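You operate a simulated robot arm through the tools that you are given. There is no shell and no other tool. Be economical: measure what you need, move in short steps, check, and stop when the job is done.

You are at the controls of a simulated two-armed robot. One attempt, no reset.

## Task
Wipe up the spill on the parts table top with the cloth and put it back.

The check looks at the end state, three seconds after you hand in, the way a careful person would. Anything else that was tipped, shoved, dropped, spilled or broken makes it a failure. Flat cloth is picked up by pressing the open fingertips on it (5 to 10 N) and closing them slowly along it; thin cloth reads only 2 to 8 mm in the jaws.

## Robot
Two 7-joint arms with two-finger parallel grippers on one trunk, on a base that drives. Base frame: it is fixed to the floor where the robot stands at the start and does not move with it; the origin is under the middle of the robot, x ahead of it, y to its left, z up. Readings come in m, degrees, newtons and seconds.
The left shoulder is at the start at [0.07, 0.163, 1.07], the right one opposite. Payload 3.43 kg a hand.
The tool frame of a hand sits at the grasp point between the pads (the TCP): z along the fingers, y along the line on which they close. The tips reach 0.034 m beyond it. Largest opening 0.128 m; finger width 0.024, thickness 0.012; the body of the gripper, 0.048 by 0.13 m, starts 0.096 m behind the TCP.
Orientation is that of the tool frame in the base frame, as [roll, pitch, yaw] about the fixed x, y, z axes, in that order (R = Rz(yaw) Ry(pitch) Rx(roll)). With the fingers straight down and closing along the base's y, the tool's x points along the base's -x, its y along +y and its z along -z.

## Interface
- The arms move only by the tool jog_arm. It takes "left_plan", "right_plan" or both (then of equal length, played together; a hand with none holds still); each is a list of rows, each an object of numbers (a shift or turn left out is 0, a gripper value left out holds the last): "tx", "ty", "tz": the shift along the tool's x, y, z in units of 25 mm (1.0 is 25 mm); "ax", "ay", "az": the turn, a rotation vector about the tool's x, y, z in units of 6 degrees (1.0 is 6 degrees); "claw": the opening, from 0 (shut) to 1 (fully open). In form: [{"tx": .., "ty": .., "tz": .., "ax": .., "ay": .., "az": .., "claw": ..}, ...]. A call has 1 to 12 rows; each row shifts and turns the commanded pose from where the row before left it, along the tool's axes as they then stand. A call with a number of a shift or a turn outside -1 to 1 is refused whole. A row lasts 0.2 s, in which the tool goes at most 0.05 m and 8.6 degrees; a call with a longer step from one row to the next is refused whole, and so is a gripper value outside its range. A pose out of reach is approached as far as the arm can. The call stops where the force on the tool passes 40 N (or 10 N more than at its start, if that is more) or the arm is blocked; 0.2 s more then pass. Each finger travels about 0.153 m/s and halts on what it meets, pressing with about 25 N; the grip force reading is that of the motor and also rises with nothing between the fingers. The clock runs only during rows and for 0.2 s after the last one: add rows that do not move to give the fingers time. The reply holds the time, the measured pose of the TCP, the force on the tool along the base axes, the opening and the grip force, in the units named above and with some noise, and new pictures: "views" is both (left out), scene, wrist or none (wrist: the cameras of the hands that moved).
- Cameras (640 x 400 px; columns grow to the right, rows downward): "scene" is now at [0.1264, 0.0311, 1.2843]; the picture's right is [0.39, -0.92, 0.00], its down [-0.63, -0.27, -0.73] and it looks along [0.67, 0.28, -0.68] (base axes); focal length 261 px, centre (320, 200). "left" rides on the left gripper at [0.076, 0.011, -0.16] in its tool frame; the picture's right is [-0.15, 0.99, 0.00], its down [-0.88, -0.13, -0.46] and it looks along [-0.45, -0.07, 0.89] (tool axes); focal length 234 px, centre (320, 200). "right" rides on the right gripper at [0.076, -0.011, -0.16] in its tool frame; the picture's right is [0.15, 0.99, 0.00], its down [-0.88, 0.13, -0.46] and it looks along [-0.45, 0.07, 0.89] (tool axes); focal length 234 px, centre (320, 200). There is no depth. A picture from a camera that has moved, and an enlarged one, comes with that camera's place and axes in the base frame and with its lens.
- lift_body(by): slides the trunk up (or, below 0, down) by that many m; the arms and the scene camera ride with it, the base frame stays. It gives what a move gives, with no picture.
- steer(legs): drives the robot by 1 to 6 legs, each [ahead, left, turn to the left] in m, m and degrees, along the robot's own axes; the way and the turn of a leg run together, so that a leg with both is an arc; at most 1.5 m and 180 degrees a leg. The arms and the cameras ride along, it lands a little off, and it stops where it bumps. It gives what a move gives, and a new picture of the scene camera.
- head_to(pan, tilt): turns the head with the scene camera to pan (to the left, within 86 degrees either way) and tilt (down, from -29 to 69), counted from straight ahead of the robot. It gives what a move gives, and a new picture of the scene camera.
- inspect(camera, box): a new picture of the part [left, top, right, bottom] of that camera's present view, enlarged. No time passes.
- finish_job(): hands the job in; it is judged then, once.

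Work in short steps. Places have to be worked out from the pictures, the camera data and where the tool is seen: move nearer, look again, correct. Check each grasp and each placing, and mend what went wrong. You have 120 turns and 260 pictures in all, those below and enlarged ones among them. Open the grippers and draw the arms clear of the work before you hand the job in, unless the task says otherwise; then end with one line.

The tools are called after ">>>" as name(argument=value, ...) on one line, values as JSON. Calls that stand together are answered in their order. jog_arm: Moves the arms, as the interface text tells. Its arguments: {"type":"object","properties":{"left_plan":{"type":"array"},"right_plan":{"type":"array"},"views":{"type":"string","enum":["both","scene","wrist","none"]}},"required":[]} The other tools are called the same way: lift_body (by) slides the trunk up or down; steer (legs) drives the base; head_to (pan, tilt) turns the head that bears the scene camera; inspect (camera, box) takes an enlarged picture of a part of a camera's view; finish_job () hands the job in.

At the start:

```text
time_s: 0.0
left_position: [0.5253, 0.4944, 1.0498]
left_ee_rot: [-179.9, 0.0, -180.0]
left_wrist_force: [1.0, 0.3, 0.0]
left_finger_gap: 0.1279
left_grasp_force: 0.1
right_position: [0.5685, -0.0655, 1.0441]
right_ee_rot: [180.0, 0.0, -180.0]
right_wrist_force: [-0.5, -0.3, 0.1]
right_finger_gap: 0.1279
right_grasp_force: 0.1
trunk travel left (down, up): [-0.55, 0.39]
robot x, y, heading: [-0.0012, -0.0012, 0.2]
head pan, tilt: [22.9, 42.9]
```

scene: 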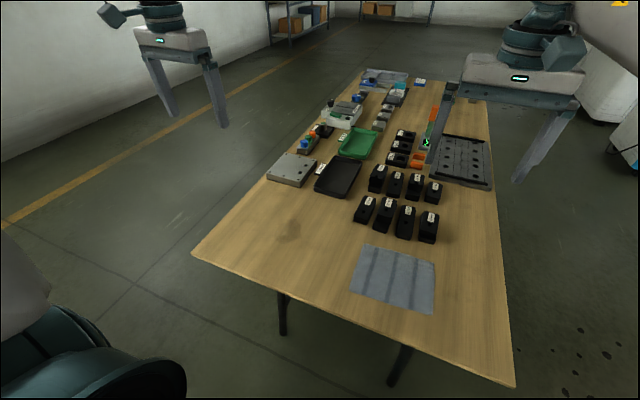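
right: 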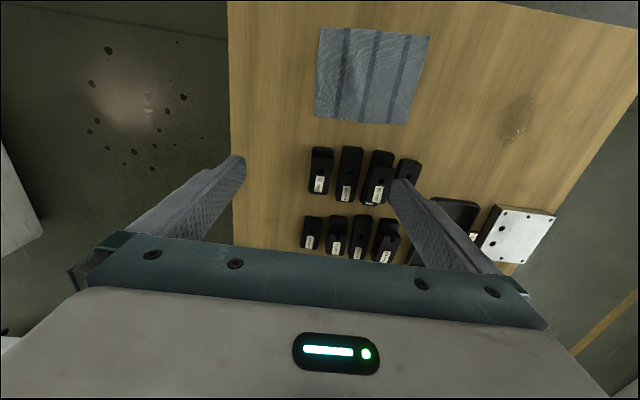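
left: 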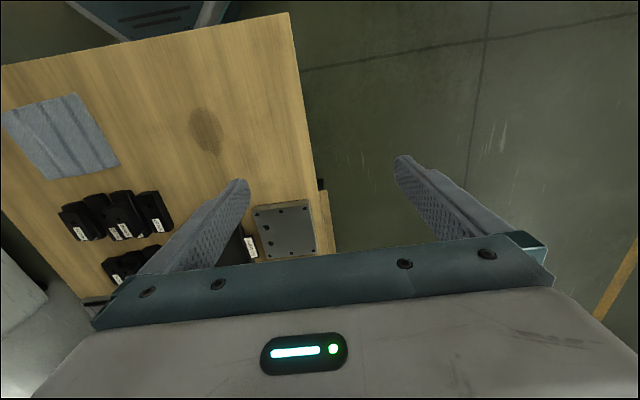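

The stain looks to be near (0.54, 0.30) and the cloth around (0.515, -0.007), with the left hand able to serve both. I'll enlarge the views for exact outlines.

>>> inspect(camera="scene", box=[240, 190, 460, 328])

>>> inspect(camera="right", box=[280, 0, 600, 200])

```text
2.90 times, centred on (350, 259) of scene
camera zoom: at [0.1264, 0.0311, 1.2843], right [0.39, -0.92, 0.0], down [-0.63, -0.27, -0.73], along [0.67, 0.28, -0.68], focal length 756 px, centre (233, 29)
```

zoom: 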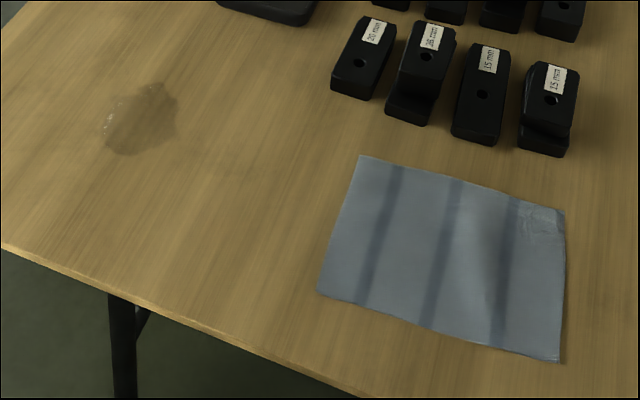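

```text
2.00 times, centred on (440, 100) of right
camera zoom: at [0.492, -0.0778, 1.2035], right [-0.15, 0.99, 0.0], down [0.88, 0.13, 0.46], along [0.45, 0.07, -0.89], focal length 468 px, centre (80, 400)
```

zoom: 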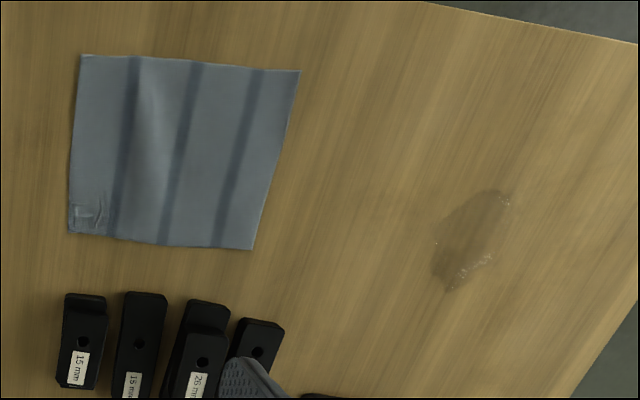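

Spill spans roughly x 0.485–0.59, y 0.27–0.33; cloth about x 0.44–0.60, y -0.10–0.087. I'll move the right arm out of the way and bring the left hand toward the cloth's left edge, fingers partly closed.

>>> jog_arm(left_plan=[{"ty": -1, "claw": 0.35}, {"ty": -1}, {"ty": -1}, {"ty": -1}, {"ty": -1}, {"ty": -1}, {"ty": -1}, {"ty": -1}, {"ty": -1}, {"ty": -1}, {"ty": -1}, {"ty": -1}], right_plan=[{"ty": -1}, {"ty": -1}, {"ty": -1}, {"ty": -1}, {"ty": -1}, {"ty": -1}, {"ty": -1}, {"ty": -1}, {"ty": -1}, {"ty": -1}, {"ty": -1}, {"ty": -1}], views="none")

>>> jog_arm(left_plan=[{"ty": -1, "tz": 1}, {"ty": -1, "tz": 1}, {"ty": -1, "tz": 1}, {"ty": -1, "tz": 1}, {"ty": -1, "tz": 1}, {"ty": -0.8, "tz": 1}, {"tz": 1}, {"tz": 1}], views="both")

```text
time_s: 2.6
left_position: [0.5255, 0.1924, 1.0501]
left_ee_rot: [180.0, 0.0, -180.0]
left_wrist_force: [0.5, -0.1, 0.4]
left_finger_gap: 0.0447
left_grasp_force: 0.0
right_position: [0.5671, -0.3688, 1.0433]
right_ee_rot: [179.9, 0.0, 179.9]
right_wrist_force: [-0.1, -0.5, -0.4]
right_finger_gap: 0.1279
right_grasp_force: 0.0
trunk travel left (down, up): [-0.55, 0.39]
robot x, y, heading: [0.0046, 0.0006, 0.0]
head pan, tilt: [22.9, 42.9]
```

```text
time_s: 4.4
left_position: [0.4981, 0.1273, 0.8975]
left_ee_rot: [-179.9, 0.2, 179.9]
left_wrist_force: [0.3, 1.2, 0.0]
left_finger_gap: 0.0447
left_grasp_force: 0.1
left hand out of reach, approached as far as the arm can: row 3, 4, 5, 6, 7, 8
right_position: [0.5691, -0.3656, 1.0439]
right_ee_rot: [180.0, 0.1, 179.9]
right_wrist_force: [-0.8, -0.1, 0.2]
right_finger_gap: 0.1279
right_grasp_force: 0.0
trunk travel left (down, up): [-0.55, 0.39]
robot x, y, heading: [-0.0031, -0.0026, 0.1]
head pan, tilt: [22.9, 42.9]
camera scene: at [0.1266, 0.0311, 1.2843], right [0.39, -0.92, 0.0], down [-0.63, -0.27, -0.73], along [0.67, 0.28, -0.68], focal length 261 px, centre (320, 200)
camera left: at [0.4192, 0.1398, 1.0564], right [0.15, 0.99, 0.0], down [0.88, -0.13, 0.46], along [0.45, -0.07, -0.89], focal length 234 px, centre (320, 200)
```

scene: 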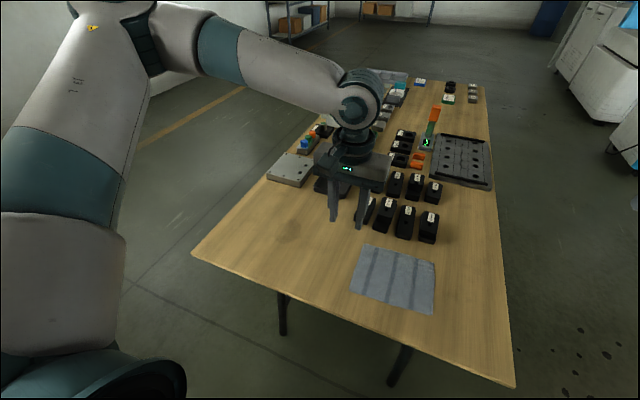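
left: 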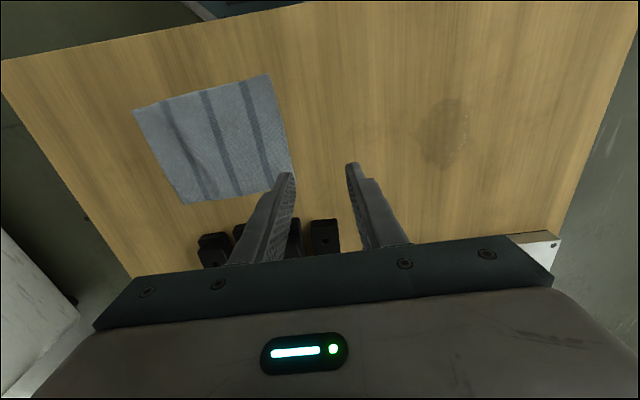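

The left arm is folded too far inward here. The near path is clear, so I'll shift the base to its right by 0.27 m so both cloth and spill are well inside left-hand reach.

>>> steer(legs=[[0, -0.27, 0]])

```text
time_s: 6.3
left_position: [0.4968, -0.1393, 0.8959]
left_ee_rot: [-179.9, 0.2, -180.0]
left_wrist_force: [-0.3, -0.2, 0.3]
left_finger_gap: 0.0448
left_grasp_force: 0.1
right_position: [0.5681, -0.6334, 1.043]
right_ee_rot: [-179.9, 0.0, 179.9]
right_wrist_force: [-0.4, 0.6, -0.6]
right_finger_gap: 0.1278
right_grasp_force: 0.1
trunk travel left (down, up): [-0.55, 0.39]
robot x, y, heading: [-0.0006, -0.2661, 0.0]
head pan, tilt: [22.9, 42.9]
camera scene: at [0.1265, -0.2362, 1.2843], right [0.39, -0.92, 0.0], down [-0.63, -0.27, -0.73], along [0.67, 0.29, -0.68], focal length 261 px, centre (320, 200)
```

scene: 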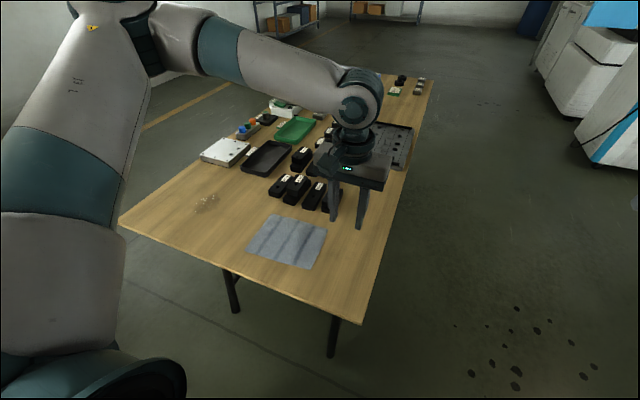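

Now move the left hand above the cloth's left edge strip (≈0.515, 0.05) and descend to about 0.80.

>>> jog_arm(left_plan=[{"ty": 1, "tx": -0.7}, {"ty": 1}, {"ty": 1}, {"ty": 1}, {"ty": 1}, {"ty": 1}, {"ty": 1}, {"ty": 0.6, "tz": 1}, {"tz": 1}, {"tz": 1}, {"tz": 0.8}, {}], views="both")

```text
time_s: 8.9
left_position: [0.5145, 0.052, 0.803]
left_ee_rot: [-179.8, 0.1, -180.0]
left_wrist_force: [0.3, -0.5, 1.1]
left_finger_gap: 0.0447
left_grasp_force: 0.0
right_position: [0.5682, -0.634, 1.0439]
right_ee_rot: [180.0, 0.0, -179.9]
right_wrist_force: [0.2, -0.3, 0.6]
right_finger_gap: 0.1281
right_grasp_force: 0.1
trunk travel left (down, up): [-0.55, 0.39]
robot x, y, heading: [0.0012, -0.267, 0.2]
head pan, tilt: [22.9, 42.9]
camera scene: at [0.126, -0.2358, 1.2844], right [0.39, -0.92, 0.0], down [-0.63, -0.27, -0.73], along [0.67, 0.29, -0.68], focal length 261 px, centre (320, 200)
camera left: at [0.4368, 0.0631, 0.9615], right [0.15, 0.99, 0.0], down [0.88, -0.13, 0.46], along [0.45, -0.07, -0.89], focal length 234 px, centre (320, 200)
```

scene: 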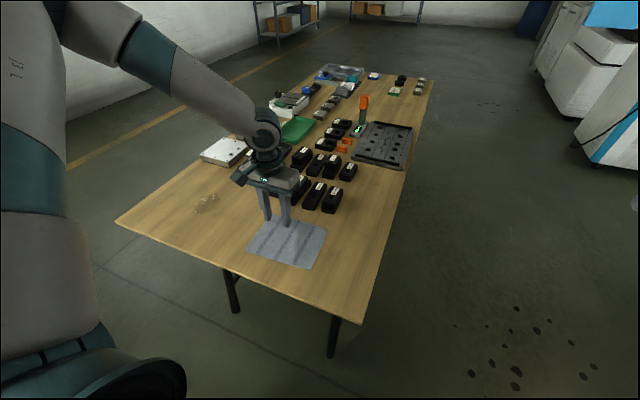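
left: 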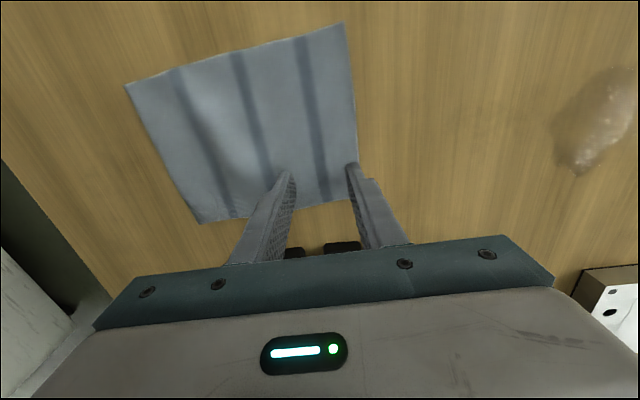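

The wrist view puts the right finger just inside the cloth's edge. I'll nudge slightly inward and down to just above contact.

>>> jog_arm(left_plan=[{"tx": 0.5, "ty": -0.3}, {"tz": 0.7}, {"tz": 0.7}, {"tz": 0.5}, {}], views="wrist")

```text
time_s: 9.5
left_position: [0.5026, 0.042, 0.7952]
left_ee_rot: [-179.9, 0.6, 180.0]
left_wrist_force: [-5.5, -0.1, 23.7]
left_finger_gap: 0.0444
left_grasp_force: 0.0
right_position: [0.5675, -0.6332, 1.0448]
right_ee_rot: [-179.9, 0.1, -179.9]
right_wrist_force: [-0.4, -1.0, -0.6]
right_finger_gap: 0.1281
right_grasp_force: 0.1
trunk travel left (down, up): [-0.55, 0.39]
robot x, y, heading: [0.0017, -0.2665, 0.1]
head pan, tilt: [22.9, 42.9]
stopped in row 2 (left hand): the force on the tool passed its limit (the readings are from after the stop); the commanded pose is now the measured one
camera left: at [0.4245, 0.0535, 0.9536], right [0.15, 0.99, 0.0], down [0.88, -0.13, 0.46], along [0.46, -0.07, -0.89], focal length 234 px, centre (320, 200)
```

left: 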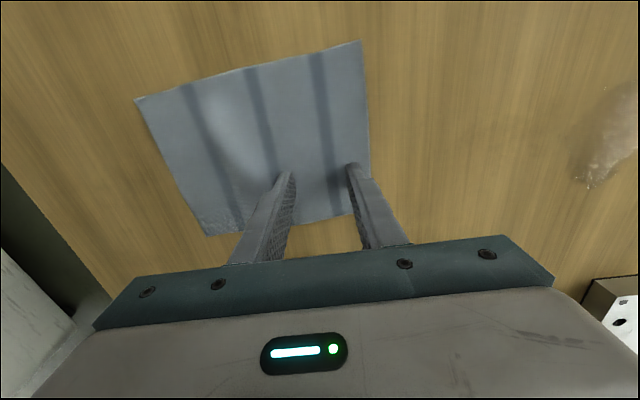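

Contact came at TCP z≈0.795, so the table top is really ~0.76; re-scaled, the cloth spans x≈0.41–0.55, y≈-0.088–0.08 and the spill x≈0.45–0.55, y≈0.25–0.305. I'll lift, recentre at x≈0.475 and press gently.

>>> jog_arm(left_plan=[{"tz": -0.5}, {"tx": 0.6}, {"tx": 0.5}, {"tz": 0.2}, {"tz": 0.15}, {}], views="wrist")

```text
time_s: 10.9
left_position: [0.476, 0.0414, 0.7956]
left_ee_rot: [-179.9, 0.4, 180.0]
left_wrist_force: [-0.4, 0.6, 0.5]
left_finger_gap: 0.0451
left_grasp_force: 0.0
right_position: [0.5672, -0.6334, 1.0433]
right_ee_rot: [-180.0, 0.0, -180.0]
right_wrist_force: [-0.6, -0.3, -0.1]
right_finger_gap: 0.1277
right_grasp_force: 0.0
trunk travel left (down, up): [-0.55, 0.39]
robot x, y, heading: [0.0006, -0.2682, -0.1]
head pan, tilt: [22.9, 42.9]
camera left: at [0.3979, 0.054, 0.9546], right [0.15, 0.99, 0.0], down [0.88, -0.13, 0.46], along [0.46, -0.07, -0.89], focal length 234 px, centre (320, 200)
```

left: 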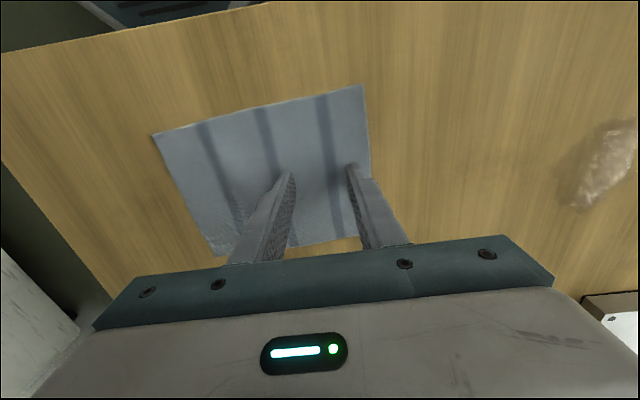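

Centred well, not touching yet (0.5 N). Press down in 1–2 mm steps.

>>> jog_arm(left_plan=[{"tz": 0.06}, {}], views="none")

>>> jog_arm(left_plan=[{"tz": 0.06}, {}], views="none")

```text
time_s: 11.5
left_position: [0.4766, 0.0421, 0.7949]
left_ee_rot: [-179.9, 0.5, -180.0]
left_wrist_force: [1.4, 0.1, 7.9]
left_finger_gap: 0.0447
left_grasp_force: 0.1
right_position: [0.5668, -0.6331, 1.0436]
right_ee_rot: [179.9, 0.0, -179.9]
right_wrist_force: [-0.4, 0.0, -0.5]
right_finger_gap: 0.1282
right_grasp_force: 0.0
trunk travel left (down, up): [-0.55, 0.39]
robot x, y, heading: [-0.0012, -0.2681, 0.1]
head pan, tilt: [22.9, 42.9]
```

```text
time_s: 12.1
left_position: [0.4761, 0.0432, 0.7956]
left_ee_rot: [-179.9, 0.6, 179.9]
left_wrist_force: [2.6, 1.7, 24.5]
left_finger_gap: 0.045
left_grasp_force: 0.1
right_position: [0.5672, -0.633, 1.0447]
right_ee_rot: [180.0, 0.1, -180.0]
right_wrist_force: [-0.2, 0.0, 0.8]
right_finger_gap: 0.1279
right_grasp_force: 0.0
trunk travel left (down, up): [-0.55, 0.39]
robot x, y, heading: [0.0014, -0.2679, 0.2]
head pan, tilt: [22.9, 42.9]
```

7.9 N was right; 24 N is too much. Back off that step and close slowly while holding the press.

>>> jog_arm(left_plan=[{"tz": -0.06}, {"claw": 0.32}, {"claw": 0.29}, {"claw": 0.26}, {"claw": 0.23}, {"claw": 0.2}, {"claw": 0.17}, {"claw": 0.14}, {"claw": 0.11}, {"claw": 0.08}, {"claw": 0.05}, {"claw": 0.02}], views="wrist")

>>> jog_arm(left_plan=[{"claw": 0.0}, {}, {}], views="wrist")

```text
time_s: 14.7
left_position: [0.4758, 0.042, 0.7959]
left_ee_rot: [-179.9, 0.5, -180.0]
left_wrist_force: [-0.8, 1.7, 4.8]
left_finger_gap: 0.006
left_grasp_force: 25.5
right_position: [0.5681, -0.6324, 1.0431]
right_ee_rot: [179.9, 0.0, -179.8]
right_wrist_force: [-0.3, 0.1, -0.5]
right_finger_gap: 0.128
right_grasp_force: 0.1
trunk travel left (down, up): [-0.55, 0.39]
robot x, y, heading: [0.0007, -0.266, -0.0]
head pan, tilt: [22.9, 42.9]
camera left: at [0.3973, 0.0541, 0.9539], right [0.15, 0.99, 0.0], down [0.88, -0.13, 0.46], along [0.46, -0.07, -0.89], focal length 234 px, centre (320, 200)
```

left: 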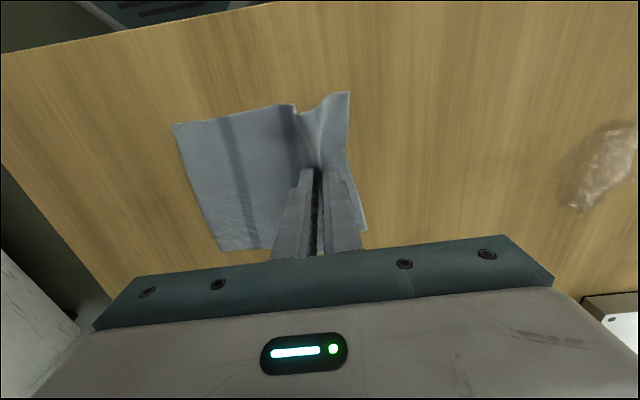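

```text
time_s: 15.5
left_position: [0.4747, 0.0426, 0.7958]
left_ee_rot: [-179.9, 0.4, -180.0]
left_wrist_force: [0.4, -1.0, 4.9]
left_finger_gap: 0.0061
left_grasp_force: 24.7
right_position: [0.5679, -0.6325, 1.0435]
right_ee_rot: [180.0, 0.0, -180.0]
right_wrist_force: [-0.7, -0.1, -1.4]
right_finger_gap: 0.1279
right_grasp_force: 0.0
trunk travel left (down, up): [-0.55, 0.39]
robot x, y, heading: [-0.0002, -0.2684, 0.1]
head pan, tilt: [22.9, 42.9]
camera left: at [0.3973, 0.0541, 0.954], right [0.15, 0.99, 0.0], down [0.88, -0.13, 0.46], along [0.46, -0.07, -0.89], focal length 234 px, centre (320, 200)
```

left: 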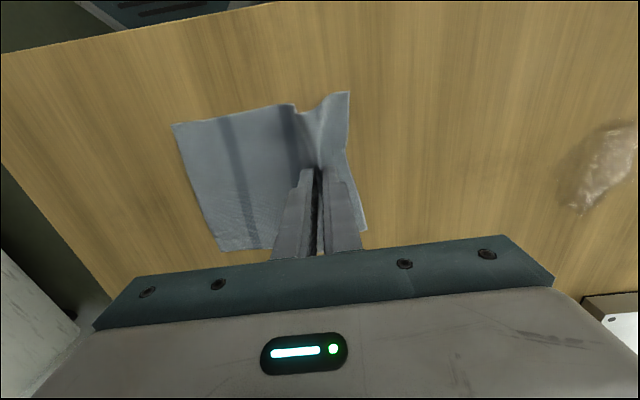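

6 mm gap at 25 N: cloth is gripped. Ease up slightly and drag it toward the spill, stopping short of it at y≈0.22.

>>> jog_arm(left_plan=[{"tz": -0.15}, {"ty": 0.8}, {"ty": 0.8}, {"ty": 0.8}, {"ty": 0.8, "tx": -0.3}, {"ty": 0.8, "tx": -0.3}, {"ty": 0.8, "tx": -0.3}, {"ty": 0.8}, {"ty": 0.8}, {"ty": 0.8}, {}], views="both")

```text
time_s: 17.9
left_position: [0.4988, 0.2221, 0.7977]
left_ee_rot: [-179.9, 0.5, 180.0]
left_wrist_force: [0.0, 0.2, -0.1]
left_finger_gap: 0.0019
left_grasp_force: 25.2
right_position: [0.5678, -0.6327, 1.0439]
right_ee_rot: [179.9, 0.1, -179.8]
right_wrist_force: [0.4, -0.2, 0.3]
right_finger_gap: 0.1281
right_grasp_force: 0.0
trunk travel left (down, up): [-0.55, 0.39]
robot x, y, heading: [0.0007, -0.2657, 0.1]
head pan, tilt: [22.9, 42.9]
camera scene: at [0.1266, -0.236, 1.2843], right [0.39, -0.92, 0.0], down [-0.63, -0.27, -0.73], along [0.67, 0.29, -0.68], focal length 261 px, centre (320, 200)
camera left: at [0.4196, 0.2346, 0.9567], right [0.15, 0.99, 0.0], down [0.88, -0.13, 0.46], along [0.46, -0.07, -0.89], focal length 234 px, centre (320, 200)
```

scene: 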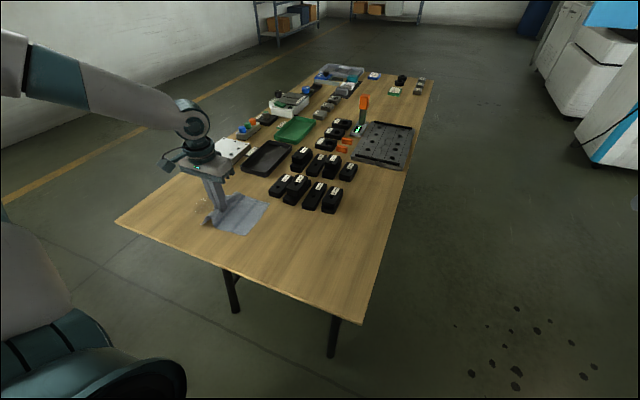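
left: 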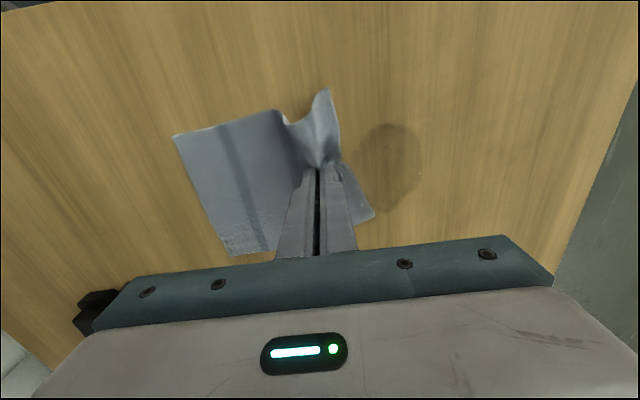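

Cloth trails flat behind the fingers; the spill lies just ahead at x≈0.46–0.54, y≈0.257–0.313. Press lightly and stroke across it.

>>> jog_arm(left_plan=[{"tz": 0.12}, {"ty": 0.6}, {"ty": 0.6}, {"ty": 0.6}, {"ty": 0.6}, {"ty": 0.6}, {"ty": 0.6}, {"ty": 0.6}, {"ty": 0.6}, {"ty": 0.6}, {}], views="wrist")

```text
time_s: 20.3
left_position: [0.4976, 0.3584, 0.7946]
left_ee_rot: [-179.9, 0.4, 180.0]
left_wrist_force: [-0.1, -3.9, 7.1]
left_finger_gap: 0.002
left_grasp_force: 24.9
right_position: [0.567, -0.6333, 1.044]
right_ee_rot: [180.0, 0.0, -179.9]
right_wrist_force: [-0.3, 0.0, -0.7]
right_finger_gap: 0.1281
right_grasp_force: 0.1
trunk travel left (down, up): [-0.55, 0.39]
robot x, y, heading: [-0.0028, -0.2653, -0.0]
head pan, tilt: [22.9, 42.9]
camera left: at [0.4199, 0.3693, 0.9542], right [0.15, 0.99, 0.0], down [0.88, -0.13, 0.46], along [0.46, -0.07, -0.89], focal length 234 px, centre (320, 200)
```

left: 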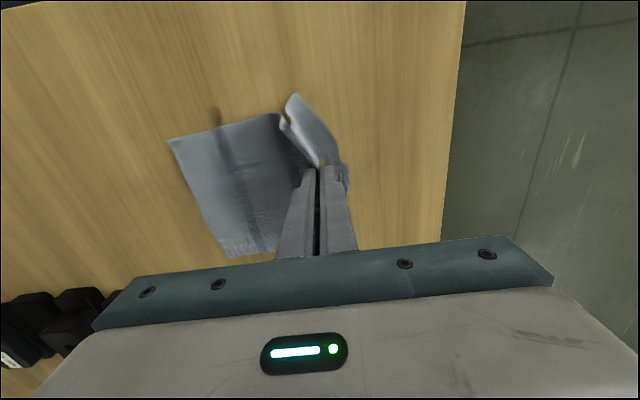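

Most of the stain is gone; a sliver remains near (0.44–0.46, 0.285). I'll lift the cloth and look at the whole area.

>>> jog_arm(left_plan=[{"tz": -1}, {"tz": -1}, {"tz": -1}, {"tz": -1}, {"tz": -1}, {"tz": -1}, {"tz": -0.5}, {"tx": 0.9}, {"tx": 0.9}, {}], views="both")

>>> inspect(camera="scene", box=[120, 150, 300, 262])

```text
time_s: 22.5
left_position: [0.4535, 0.3602, 0.9578]
left_ee_rot: [-179.9, 0.3, 180.0]
left_wrist_force: [-0.1, -0.4, 0.5]
left_finger_gap: 0.0018
left_grasp_force: 25.5
right_position: [0.5683, -0.6322, 1.0425]
right_ee_rot: [-179.9, -0.1, -179.9]
right_wrist_force: [-0.1, 0.0, 0.4]
right_finger_gap: 0.1279
right_grasp_force: 0.0
trunk travel left (down, up): [-0.55, 0.39]
robot x, y, heading: [0.0008, -0.2627, -0.1]
head pan, tilt: [22.9, 42.9]
camera scene: at [0.127, -0.2359, 1.2843], right [0.39, -0.92, 0.0], down [-0.63, -0.27, -0.73], along [0.67, 0.29, -0.68], focal length 261 px, centre (320, 200)
camera left: at [0.3752, 0.3704, 1.1154], right [0.15, 0.99, 0.0], down [0.88, -0.13, 0.46], along [0.46, -0.07, -0.89], focal length 234 px, centre (320, 200)
```

scene: 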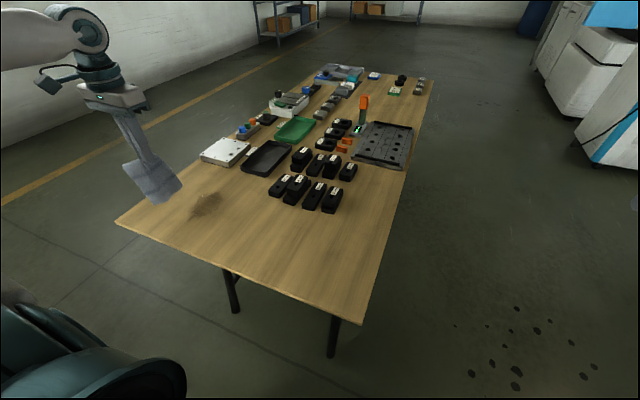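
left: 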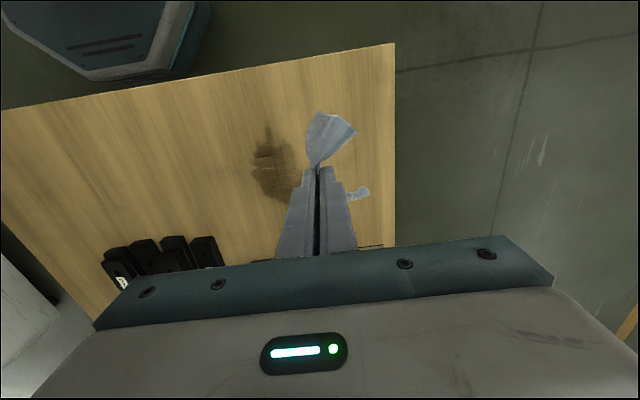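

```text
3.56 times, centred on (210, 206) of scene
camera zoom: at [0.127, -0.2359, 1.2843], right [0.39, -0.92, 0.0], down [-0.63, -0.27, -0.73], along [0.67, 0.29, -0.68], focal length 927 px, centre (711, 179)
```

zoom: 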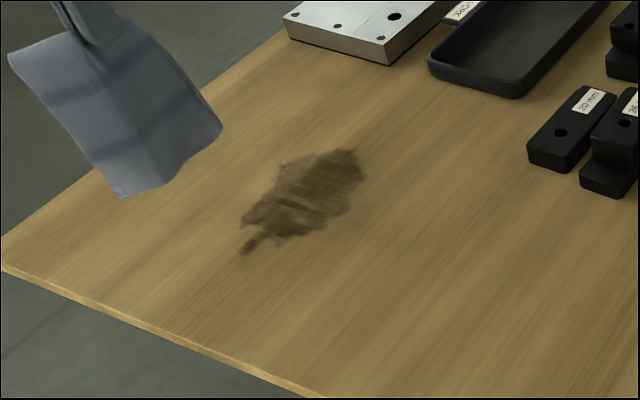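

The first stroke only dulled the stain with one cleaned streak; it needs several pressed passes. Stain extent now ≈ x 0.43–0.56, y 0.24–0.315. I'll move back over y≈0.13 and lay the cloth down while moving +y so the tail lies behind.

>>> jog_arm(left_plan=[{"ty": -1}, {"ty": -1}, {"ty": -1}, {"ty": -1}, {"ty": -1}, {"ty": -1}, {"ty": -1}, {"ty": -1}, {"ty": -1}, {"tx": 0.5}, {}, {}], views="none")

>>> jog_arm(left_plan=[{"tz": 1, "ty": 0.3}, {"tz": 1, "ty": 0.5}, {"tz": 1, "ty": 0.8}, {"tz": 1, "ty": 0.8}, {"tz": 1, "ty": 0.8}, {"tz": 1, "ty": 0.8}, {"tz": 0.35}, {}], views="wrist")

```text
time_s: 25.1
left_position: [0.4396, 0.1344, 0.9566]
left_ee_rot: [-180.0, 0.4, 179.9]
left_wrist_force: [-0.7, -0.1, 0.0]
left_finger_gap: 0.002
left_grasp_force: 24.9
right_position: [0.5688, -0.6336, 1.043]
right_ee_rot: [-180.0, 0.1, -179.9]
right_wrist_force: [-0.5, 0.1, 0.3]
right_finger_gap: 0.1281
right_grasp_force: 0.1
trunk travel left (down, up): [-0.55, 0.39]
robot x, y, heading: [0.003, -0.2625, 0.2]
head pan, tilt: [22.9, 42.9]
```

```text
time_s: 26.9
left_position: [0.4388, 0.2325, 0.7991]
left_ee_rot: [-179.9, 0.5, 179.9]
left_wrist_force: [-0.8, -0.3, 5.4]
left_finger_gap: 0.0019
left_grasp_force: 24.7
right_position: [0.5682, -0.6324, 1.0427]
right_ee_rot: [180.0, -0.1, -179.9]
right_wrist_force: [0.4, 0.2, -0.8]
right_finger_gap: 0.1277
right_grasp_force: 0.0
trunk travel left (down, up): [-0.55, 0.39]
robot x, y, heading: [-0.0018, -0.268, 0.2]
head pan, tilt: [22.9, 42.9]
camera left: at [0.3618, 0.2432, 0.958], right [0.15, 0.99, 0.0], down [0.88, -0.13, 0.46], along [0.46, -0.07, -0.89], focal length 234 px, centre (320, 200)
```

left: 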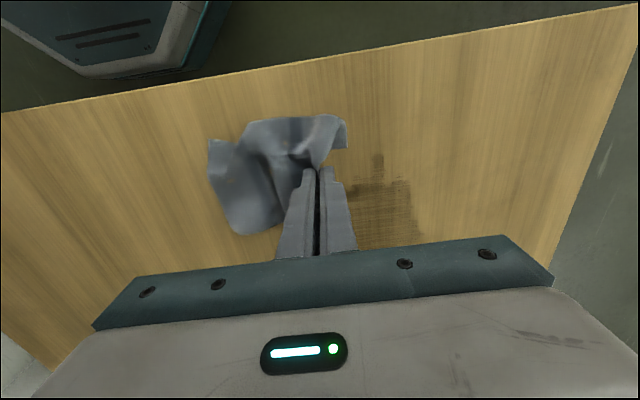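

Cloth lies behind the fingers with 5 N of contact. Start rastering along x, stepping in +y.

>>> jog_arm(left_plan=[{"tz": 0.08}, {"tx": -1}, {"tx": -1}, {"tx": -1}, {"tx": -1}, {"tx": -1}, {"ty": 0.6}, {"tx": 1}, {"tx": 1}, {"tx": 1}, {"tx": 1}, {"tx": 1}], views="wrist")

>>> jog_arm(left_plan=[{"ty": 0.6}, {"tx": -1}, {"tx": -1}, {"tx": -1}, {"tx": -1}, {"tx": -1}, {"ty": 0.6}, {"tx": 1}, {"tx": 1}, {"tx": 1}, {"tx": 1}, {"tx": 1}], views="wrist")

```text
time_s: 29.5
left_position: [0.4397, 0.2482, 0.797]
left_ee_rot: [-179.9, 0.5, -179.9]
left_wrist_force: [0.6, 0.2, 1.6]
left_finger_gap: 0.0017
left_grasp_force: 24.8
right_position: [0.5668, -0.6329, 1.0436]
right_ee_rot: [-180.0, 0.0, -179.9]
right_wrist_force: [-0.2, 0.8, -0.2]
right_finger_gap: 0.128
right_grasp_force: 0.0
trunk travel left (down, up): [-0.55, 0.39]
robot x, y, heading: [0.0028, -0.2647, -0.2]
head pan, tilt: [22.9, 42.9]
camera left: at [0.3609, 0.2595, 0.9561], right [0.15, 0.99, 0.0], down [0.88, -0.13, 0.46], along [0.46, -0.07, -0.89], focal length 234 px, centre (320, 200)
```

left: 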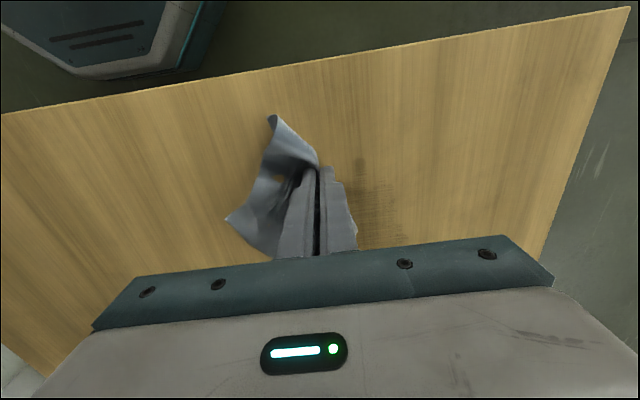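

```text
time_s: 32.1
left_position: [0.4406, 0.2788, 0.7966]
left_ee_rot: [-179.9, 0.4, 180.0]
left_wrist_force: [1.0, -0.7, 2.7]
left_finger_gap: 0.002
left_grasp_force: 24.9
right_position: [0.5683, -0.6324, 1.0444]
right_ee_rot: [-180.0, 0.0, -179.9]
right_wrist_force: [0.2, 0.0, 0.0]
right_finger_gap: 0.128
right_grasp_force: 0.0
trunk travel left (down, up): [-0.55, 0.39]
robot x, y, heading: [-0.0019, -0.2648, -0.0]
head pan, tilt: [22.9, 42.9]
camera left: at [0.3615, 0.2904, 0.9551], right [0.15, 0.99, 0.0], down [0.88, -0.13, 0.46], along [0.46, -0.07, -0.89], focal length 234 px, centre (320, 200)
```

left: 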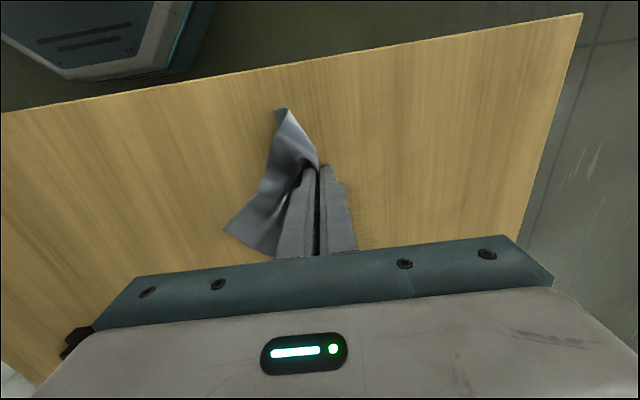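

Working very well; the stain is fading fast. Press slightly more and continue two more lanes, then look.

>>> jog_arm(left_plan=[{"ty": 0.6, "tz": 0.06}, {"tx": -1}, {"tx": -1}, {"tx": -1}, {"tx": -1}, {"tx": -1}, {"ty": 0.6}, {"tx": 1}, {"tx": 1}, {"tx": 1}, {"tx": 1}, {"tx": 1}], views="none")

>>> jog_arm(left_plan=[{"ty": 0.6}, {"tx": -1}, {"tx": -1}, {"tx": -1}, {"tx": -1}, {"tx": -1}, {"ty": 0.6}, {"tx": 1}, {"tx": 1}, {"tx": 1}, {"tx": 1}, {"tx": 1}], views="wrist")

>>> inspect(camera="scene", box=[120, 150, 300, 262])

```text
time_s: 34.7
left_position: [0.4401, 0.3069, 0.796]
left_ee_rot: [-180.0, 0.5, 179.8]
left_wrist_force: [1.6, -0.1, 4.6]
left_finger_gap: 0.0019
left_grasp_force: 24.3
right_position: [0.5667, -0.6314, 1.0437]
right_ee_rot: [180.0, 0.2, -179.9]
right_wrist_force: [-0.6, 1.4, 0.5]
right_finger_gap: 0.1281
right_grasp_force: 0.0
trunk travel left (down, up): [-0.55, 0.39]
robot x, y, heading: [0.0015, -0.2653, -0.0]
head pan, tilt: [22.9, 42.9]
```

```text
time_s: 37.3
left_position: [0.4404, 0.3372, 0.7958]
left_ee_rot: [-179.9, 0.5, 179.8]
left_wrist_force: [1.6, -1.3, 5.2]
left_finger_gap: 0.0019
left_grasp_force: 24.8
right_position: [0.5677, -0.6329, 1.0451]
right_ee_rot: [180.0, 0.0, -179.9]
right_wrist_force: [-0.3, 0.3, 0.5]
right_finger_gap: 0.1282
right_grasp_force: 0.1
trunk travel left (down, up): [-0.55, 0.39]
robot x, y, heading: [-0.0027, -0.2634, 0.1]
head pan, tilt: [22.9, 42.9]
camera left: at [0.3618, 0.349, 0.9544], right [0.15, 0.99, 0.0], down [0.88, -0.13, 0.46], along [0.46, -0.07, -0.89], focal length 234 px, centre (320, 200)
```

left: 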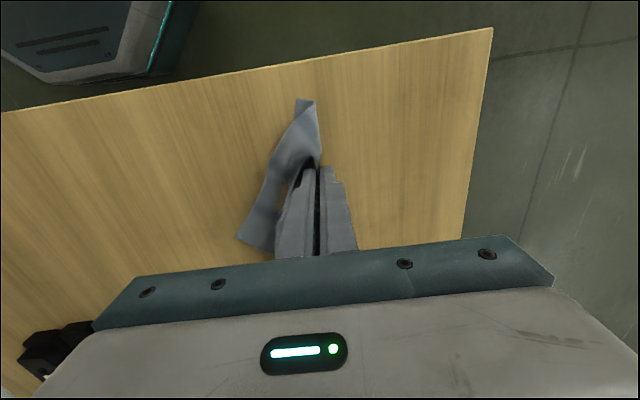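

```text
3.56 times, centred on (210, 206) of scene
camera zoom: at [0.1251, -0.2349, 1.2845], right [0.39, -0.92, 0.0], down [-0.63, -0.27, -0.73], along [0.67, 0.28, -0.68], focal length 927 px, centre (711, 179)
```

zoom: 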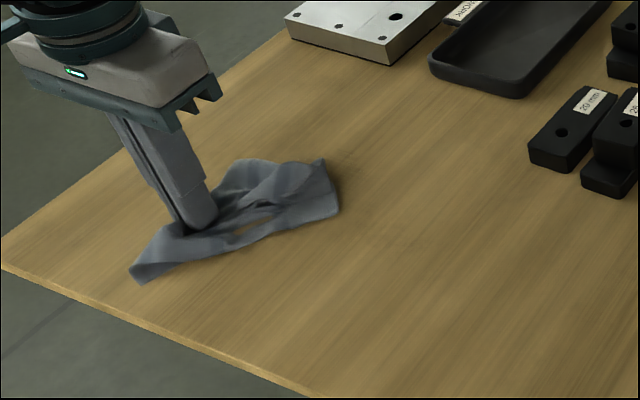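

No stain visible outside the cloth except maybe a shadow by its far edge. Lift and check.

>>> jog_arm(left_plan=[{"tz": -1}, {"tz": -1}, {"tz": -1}, {"tz": -1}, {"tz": -1}, {"tz": -1}, {"tz": -0.4, "ty": 0.5}, {"ty": 0.8}, {"ty": 0.8}, {}], views="wrist")

>>> inspect(camera="scene", box=[120, 150, 300, 262])

```text
time_s: 39.5
left_position: [0.4406, 0.3921, 0.9564]
left_ee_rot: [-179.9, 0.4, 179.9]
left_wrist_force: [-0.2, 0.0, 0.5]
left_finger_gap: 0.0021
left_grasp_force: 24.9
right_position: [0.5669, -0.633, 1.0423]
right_ee_rot: [-180.0, 0.1, -179.9]
right_wrist_force: [-0.4, 0.0, 1.3]
right_finger_gap: 0.128
right_grasp_force: 0.0
trunk travel left (down, up): [-0.55, 0.39]
robot x, y, heading: [-0.0016, -0.2669, -0.0]
head pan, tilt: [22.9, 42.9]
camera left: at [0.3628, 0.4029, 1.1146], right [0.15, 0.99, 0.0], down [0.88, -0.13, 0.46], along [0.46, -0.07, -0.89], focal length 234 px, centre (320, 200)
```

left: 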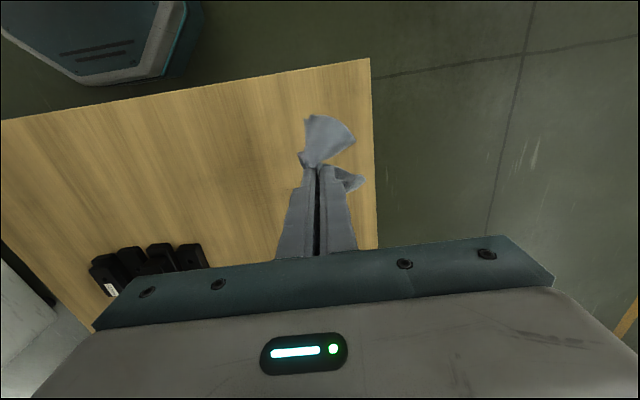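

```text
3.56 times, centred on (210, 206) of scene
camera zoom: at [0.1265, -0.2357, 1.2843], right [0.39, -0.92, 0.0], down [-0.63, -0.27, -0.73], along [0.67, 0.29, -0.68], focal length 927 px, centre (711, 179)
```

zoom: 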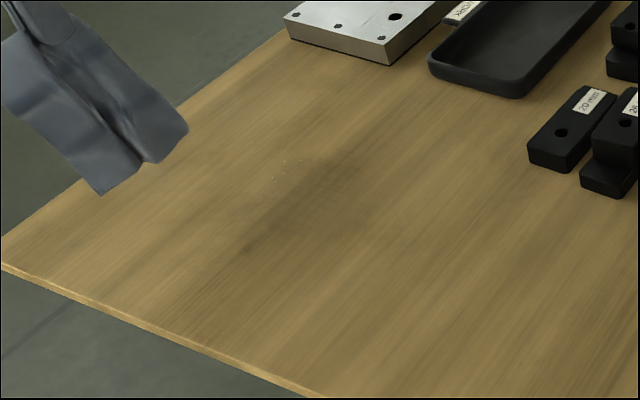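

Only a faint film and a few specks near (0.51, 0.32) remain. I'll do a second full raster, slightly wider and firmer.

>>> jog_arm(left_plan=[{"ty": -1}, {"ty": -1}, {"ty": -1}, {"ty": -1}, {"ty": -1}, {"ty": -1}, {"ty": -1}, {"ty": -1}, {"ty": -1}, {"ty": -1}, {"ty": -0.5, "tx": 0.4}, {}], views="none")

>>> jog_arm(left_plan=[{"tz": 1, "ty": 0.3}, {"tz": 1, "ty": 0.5}, {"tz": 1, "ty": 0.8}, {"tz": 1, "ty": 0.8}, {"tz": 1, "ty": 0.8}, {"tz": 1, "ty": 0.8}, {"tz": 0.3}, {"tz": 0.08}, {}], views="none")

>>> jog_arm(left_plan=[{"tx": -1}, {"tx": -1}, {"tx": -1}, {"tx": -1}, {"tx": -1}, {"tx": -0.8, "ty": 0.5}, {"tx": 0.8}, {"tx": 1}, {"tx": 1}, {"tx": 1}, {"tx": 1}, {"tx": 1}], views="none")

```text
time_s: 42.1
left_position: [0.4311, 0.1272, 0.953]
left_ee_rot: [-179.9, 0.4, -180.0]
left_wrist_force: [0.6, 0.1, -0.1]
left_finger_gap: 0.0019
left_grasp_force: 25.3
right_position: [0.568, -0.6337, 1.0426]
right_ee_rot: [-180.0, 0.1, -179.9]
right_wrist_force: [0.1, -0.3, -0.3]
right_finger_gap: 0.128
right_grasp_force: 0.0
trunk travel left (down, up): [-0.55, 0.39]
robot x, y, heading: [0.0025, -0.269, 0.3]
head pan, tilt: [22.9, 42.9]
```

```text
time_s: 44.1
left_position: [0.4309, 0.2282, 0.7971]
left_ee_rot: [-179.9, 0.6, -180.0]
left_wrist_force: [1.4, 1.4, 5.8]
left_finger_gap: 0.0022
left_grasp_force: 24.8
right_position: [0.5689, -0.6314, 1.043]
right_ee_rot: [-180.0, 0.0, -179.8]
right_wrist_force: [1.1, 0.1, -0.1]
right_finger_gap: 0.1281
right_grasp_force: 0.0
trunk travel left (down, up): [-0.55, 0.39]
robot x, y, heading: [0.0008, -0.2704, 0.3]
head pan, tilt: [22.9, 42.9]
```

```text
time_s: 46.7
left_position: [0.4304, 0.2403, 0.7966]
left_ee_rot: [-180.0, 0.6, -180.0]
left_wrist_force: [2.0, -0.5, 4.2]
left_finger_gap: 0.0014
left_grasp_force: 24.9
right_position: [0.5669, -0.633, 1.0431]
right_ee_rot: [-180.0, -0.1, -179.9]
right_wrist_force: [-0.3, -0.2, 0.2]
right_finger_gap: 0.1279
right_grasp_force: 0.1
trunk travel left (down, up): [-0.55, 0.39]
robot x, y, heading: [-0.0002, -0.2662, -0.0]
head pan, tilt: [22.9, 42.9]
```

Contact 4 N; press a touch more and run the remaining lanes.

>>> jog_arm(left_plan=[{"tx": -1, "ty": 0.5, "tz": 0.05}, {"tx": -1}, {"tx": -1}, {"tx": -1}, {"tx": -1}, {"tx": -0.8, "ty": 0.5}, {"tx": 0.8}, {"tx": 1}, {"tx": 1}, {"tx": 1}, {"tx": 1}, {"tx": 1}], views="none")

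>>> jog_arm(left_plan=[{"tx": -1, "ty": 0.5}, {"tx": -1}, {"tx": -1}, {"tx": -1}, {"tx": -1}, {"tx": -0.8, "ty": 0.5}, {"tx": 0.8}, {"tx": 1}, {"tx": 1}, {"tx": 1}, {"tx": 1}, {"tx": 1}], views="none")

>>> jog_arm(left_plan=[{"tx": -1, "ty": 0.5}, {"tx": -1}, {"tx": -1}, {"tx": -1}, {"tx": -1}, {"tx": -0.8, "ty": 0.5}, {"tx": 0.8}, {"tx": 1}, {"tx": 1}, {"tx": 1}, {"tx": 1}, {"tx": 1}], views="none")

>>> jog_arm(left_plan=[{"tx": -1, "ty": 0.5}, {"tx": -1}, {"tx": -1}, {"tx": -1}, {"tx": -1}, {"tx": -0.8, "ty": 0.5}, {"tx": 0.8}, {"tx": 1}, {"tx": 1}, {"tx": 1}, {"tx": 1}, {"tx": 1}], views="none")

>>> jog_arm(left_plan=[{"tz": -1}, {"tz": -1}, {"tz": -1}, {"tz": -1}, {"tz": -1}, {"tz": -1}, {"tz": -0.4, "ty": 0.5}, {"ty": 0.5}, {"ty": 0.5}, {}], views="wrist")

>>> inspect(camera="scene", box=[120, 150, 300, 262])

```text
time_s: 49.3
left_position: [0.4311, 0.2651, 0.7957]
left_ee_rot: [-179.8, 0.5, 179.9]
left_wrist_force: [2.4, -0.8, 9.9]
left_finger_gap: 0.0019
left_grasp_force: 25.0
right_position: [0.5663, -0.6316, 1.0436]
right_ee_rot: [179.9, 0.2, 180.0]
right_wrist_force: [-0.3, -0.3, -0.6]
right_finger_gap: 0.1278
right_grasp_force: 0.0
trunk travel left (down, up): [-0.55, 0.39]
robot x, y, heading: [0.0026, -0.2668, -0.0]
head pan, tilt: [22.9, 42.9]
```

```text
time_s: 51.9
left_position: [0.4319, 0.2903, 0.7966]
left_ee_rot: [-179.9, 0.7, 179.9]
left_wrist_force: [5.5, -0.8, 18.1]
left_finger_gap: 0.002
left_grasp_force: 25.0
right_position: [0.5667, -0.6321, 1.0446]
right_ee_rot: [179.9, 0.2, -179.9]
right_wrist_force: [0.4, 0.6, -0.1]
right_finger_gap: 0.1283
right_grasp_force: 0.1
trunk travel left (down, up): [-0.55, 0.39]
robot x, y, heading: [-0.0017, -0.2697, -0.0]
head pan, tilt: [22.9, 42.9]
```

```text
time_s: 54.5
left_position: [0.4312, 0.3157, 0.7955]
left_ee_rot: [179.9, 0.6, 179.8]
left_wrist_force: [4.9, -1.6, 15.7]
left_finger_gap: 0.0021
left_grasp_force: 24.9
right_position: [0.5669, -0.6329, 1.0445]
right_ee_rot: [-180.0, 0.1, 180.0]
right_wrist_force: [0.2, 0.6, -0.3]
right_finger_gap: 0.1279
right_grasp_force: 0.1
trunk travel left (down, up): [-0.55, 0.39]
robot x, y, heading: [-0.002, -0.2675, 0.2]
head pan, tilt: [22.9, 42.9]
```

```text
time_s: 57.1
left_position: [0.4385, 0.342, 0.7968]
left_ee_rot: [179.9, 0.4, 179.9]
left_wrist_force: [-3.3, -3.4, 12.9]
left_finger_gap: 0.0021
left_grasp_force: 25.3
right_position: [0.5674, -0.6327, 1.0438]
right_ee_rot: [179.9, 0.1, -179.9]
right_wrist_force: [0.5, 0.9, 0.3]
right_finger_gap: 0.1282
right_grasp_force: 0.0
trunk travel left (down, up): [-0.55, 0.39]
robot x, y, heading: [-0.0012, -0.2642, 0.1]
head pan, tilt: [22.9, 42.9]
stopped in row 12 (left hand): the force on the tool passed its limit (the readings are from after the stop); the commanded pose is now the measured one
```

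```text
time_s: 59.3
left_position: [0.4368, 0.3787, 0.9547]
left_ee_rot: [179.9, 0.3, -179.9]
left_wrist_force: [0.2, 0.5, 0.3]
left_finger_gap: 0.002
left_grasp_force: 24.8
right_position: [0.5672, -0.632, 1.0433]
right_ee_rot: [-180.0, 0.0, -179.9]
right_wrist_force: [-1.5, 0.7, -1.2]
right_finger_gap: 0.1279
right_grasp_force: 0.0
trunk travel left (down, up): [-0.55, 0.39]
robot x, y, heading: [0.0008, -0.2648, 0.1]
head pan, tilt: [22.9, 42.9]
camera left: at [0.3595, 0.3891, 1.1133], right [0.15, 0.99, 0.0], down [0.88, -0.13, 0.46], along [0.46, -0.06, -0.89], focal length 234 px, centre (320, 200)
```

left: 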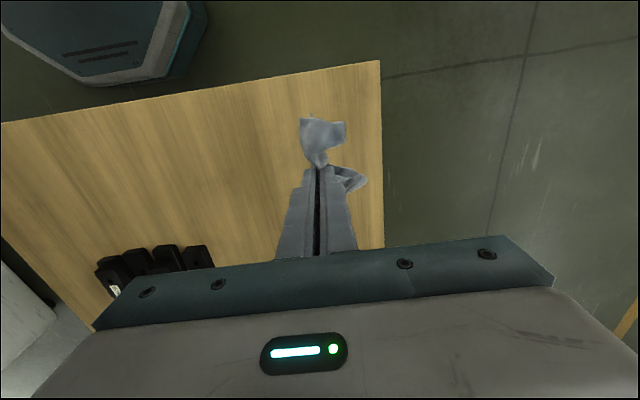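

```text
3.56 times, centred on (210, 206) of scene
camera zoom: at [0.1265, -0.2355, 1.2843], right [0.39, -0.92, 0.0], down [-0.63, -0.27, -0.73], along [0.67, 0.29, -0.68], focal length 927 px, centre (711, 179)
```

zoom: 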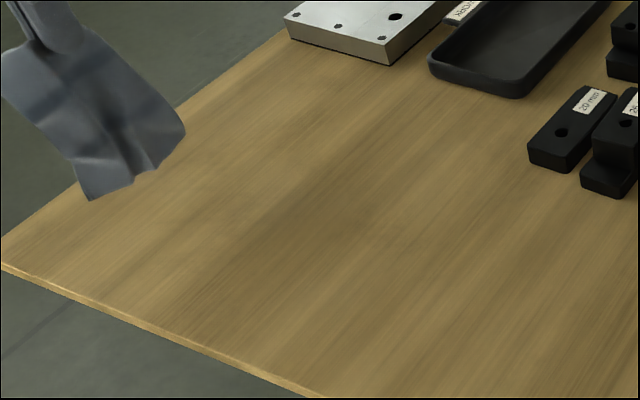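

The table now looks clean. I'll drive a further 0.12 m right so the hand has room to lay the cloth back from its right end, then check that area again.

>>> steer(legs=[[0, -0.12, 0]])

>>> jog_arm(left_plan=[{"ty": -1, "tx": -0.8}, {"ty": -1, "tx": -0.7}, {"ty": -1}, {"ty": -1}, {"ty": -1}, {"ty": -1}, {"ty": -1}, {"ty": -1}, {"ty": -1}, {"ty": -1}, {"ty": -1}, {"ty": -1}], views="none")

>>> jog_arm(left_plan=[{"ty": -1}, {"ty": -1}, {"ty": -0.9}, {}, {}, {}], views="both")

```text
time_s: 60.5
left_position: [0.4364, 0.2603, 0.9538]
left_ee_rot: [-180.0, 0.3, -179.8]
left_wrist_force: [-0.4, -0.1, -0.1]
left_finger_gap: 0.0019
left_grasp_force: 25.1
right_position: [0.5688, -0.7489, 1.0421]
right_ee_rot: [-180.0, 0.0, -179.8]
right_wrist_force: [-0.9, -0.7, 0.4]
right_finger_gap: 0.1282
right_grasp_force: 0.1
trunk travel left (down, up): [-0.55, 0.39]
robot x, y, heading: [-0.0014, -0.3873, 0.2]
head pan, tilt: [22.9, 42.9]
camera scene: at [0.1267, -0.3547, 1.2843], right [0.39, -0.92, 0.0], down [-0.63, -0.27, -0.73], along [0.67, 0.29, -0.68], focal length 261 px, centre (320, 200)
```

scene: 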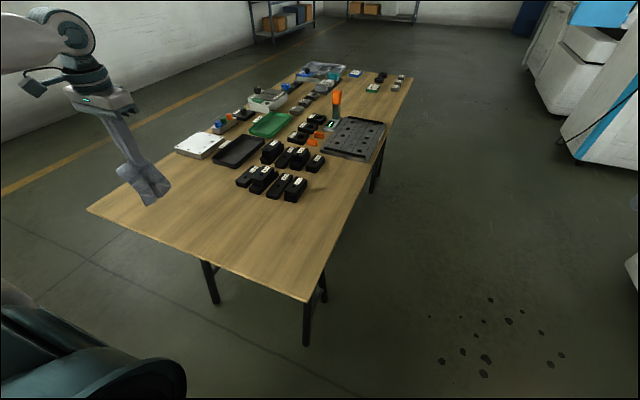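

```text
time_s: 63.1
left_position: [0.4743, -0.0437, 0.9563]
left_ee_rot: [179.9, 0.2, -179.8]
left_wrist_force: [0.1, 0.2, -0.5]
left_finger_gap: 0.0019
left_grasp_force: 25.4
right_position: [0.57, -0.7524, 1.0431]
right_ee_rot: [-180.0, 0.0, -179.8]
right_wrist_force: [-0.2, 0.3, -1.2]
right_finger_gap: 0.128
right_grasp_force: 0.0
trunk travel left (down, up): [-0.55, 0.39]
robot x, y, heading: [0.0042, -0.3884, 0.0]
head pan, tilt: [22.9, 42.9]
```

```text
time_s: 64.5
left_position: [0.4757, -0.1149, 0.9545]
left_ee_rot: [179.9, 0.3, -179.8]
left_wrist_force: [-0.8, -0.2, -0.3]
left_finger_gap: 0.002
left_grasp_force: 24.3
right_position: [0.5691, -0.7509, 1.0436]
right_ee_rot: [180.0, 0.1, -179.8]
right_wrist_force: [-0.5, 0.9, 0.0]
right_finger_gap: 0.1281
right_grasp_force: 0.1
trunk travel left (down, up): [-0.55, 0.39]
robot x, y, heading: [0.0017, -0.3871, -0.0]
head pan, tilt: [22.9, 42.9]
camera scene: at [0.1268, -0.3548, 1.2843], right [0.39, -0.92, 0.0], down [-0.63, -0.27, -0.73], along [0.67, 0.29, -0.68], focal length 261 px, centre (320, 200)
camera left: at [0.3971, -0.1032, 1.1133], right [0.14, 0.99, 0.0], down [0.88, -0.13, 0.46], along [0.46, -0.06, -0.89], focal length 234 px, centre (320, 200)
```

scene: 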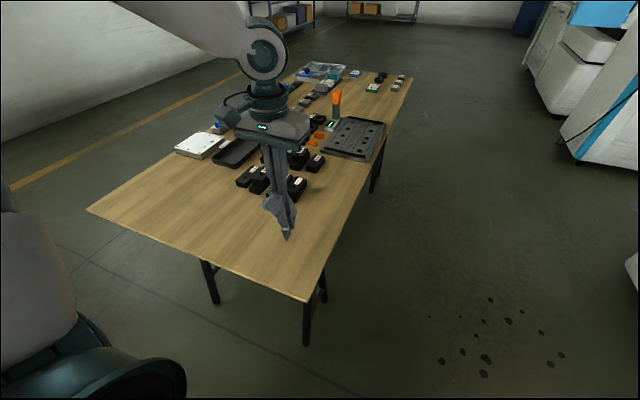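
left: 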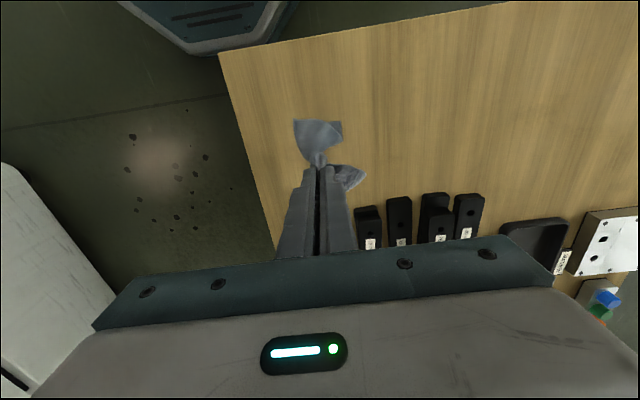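

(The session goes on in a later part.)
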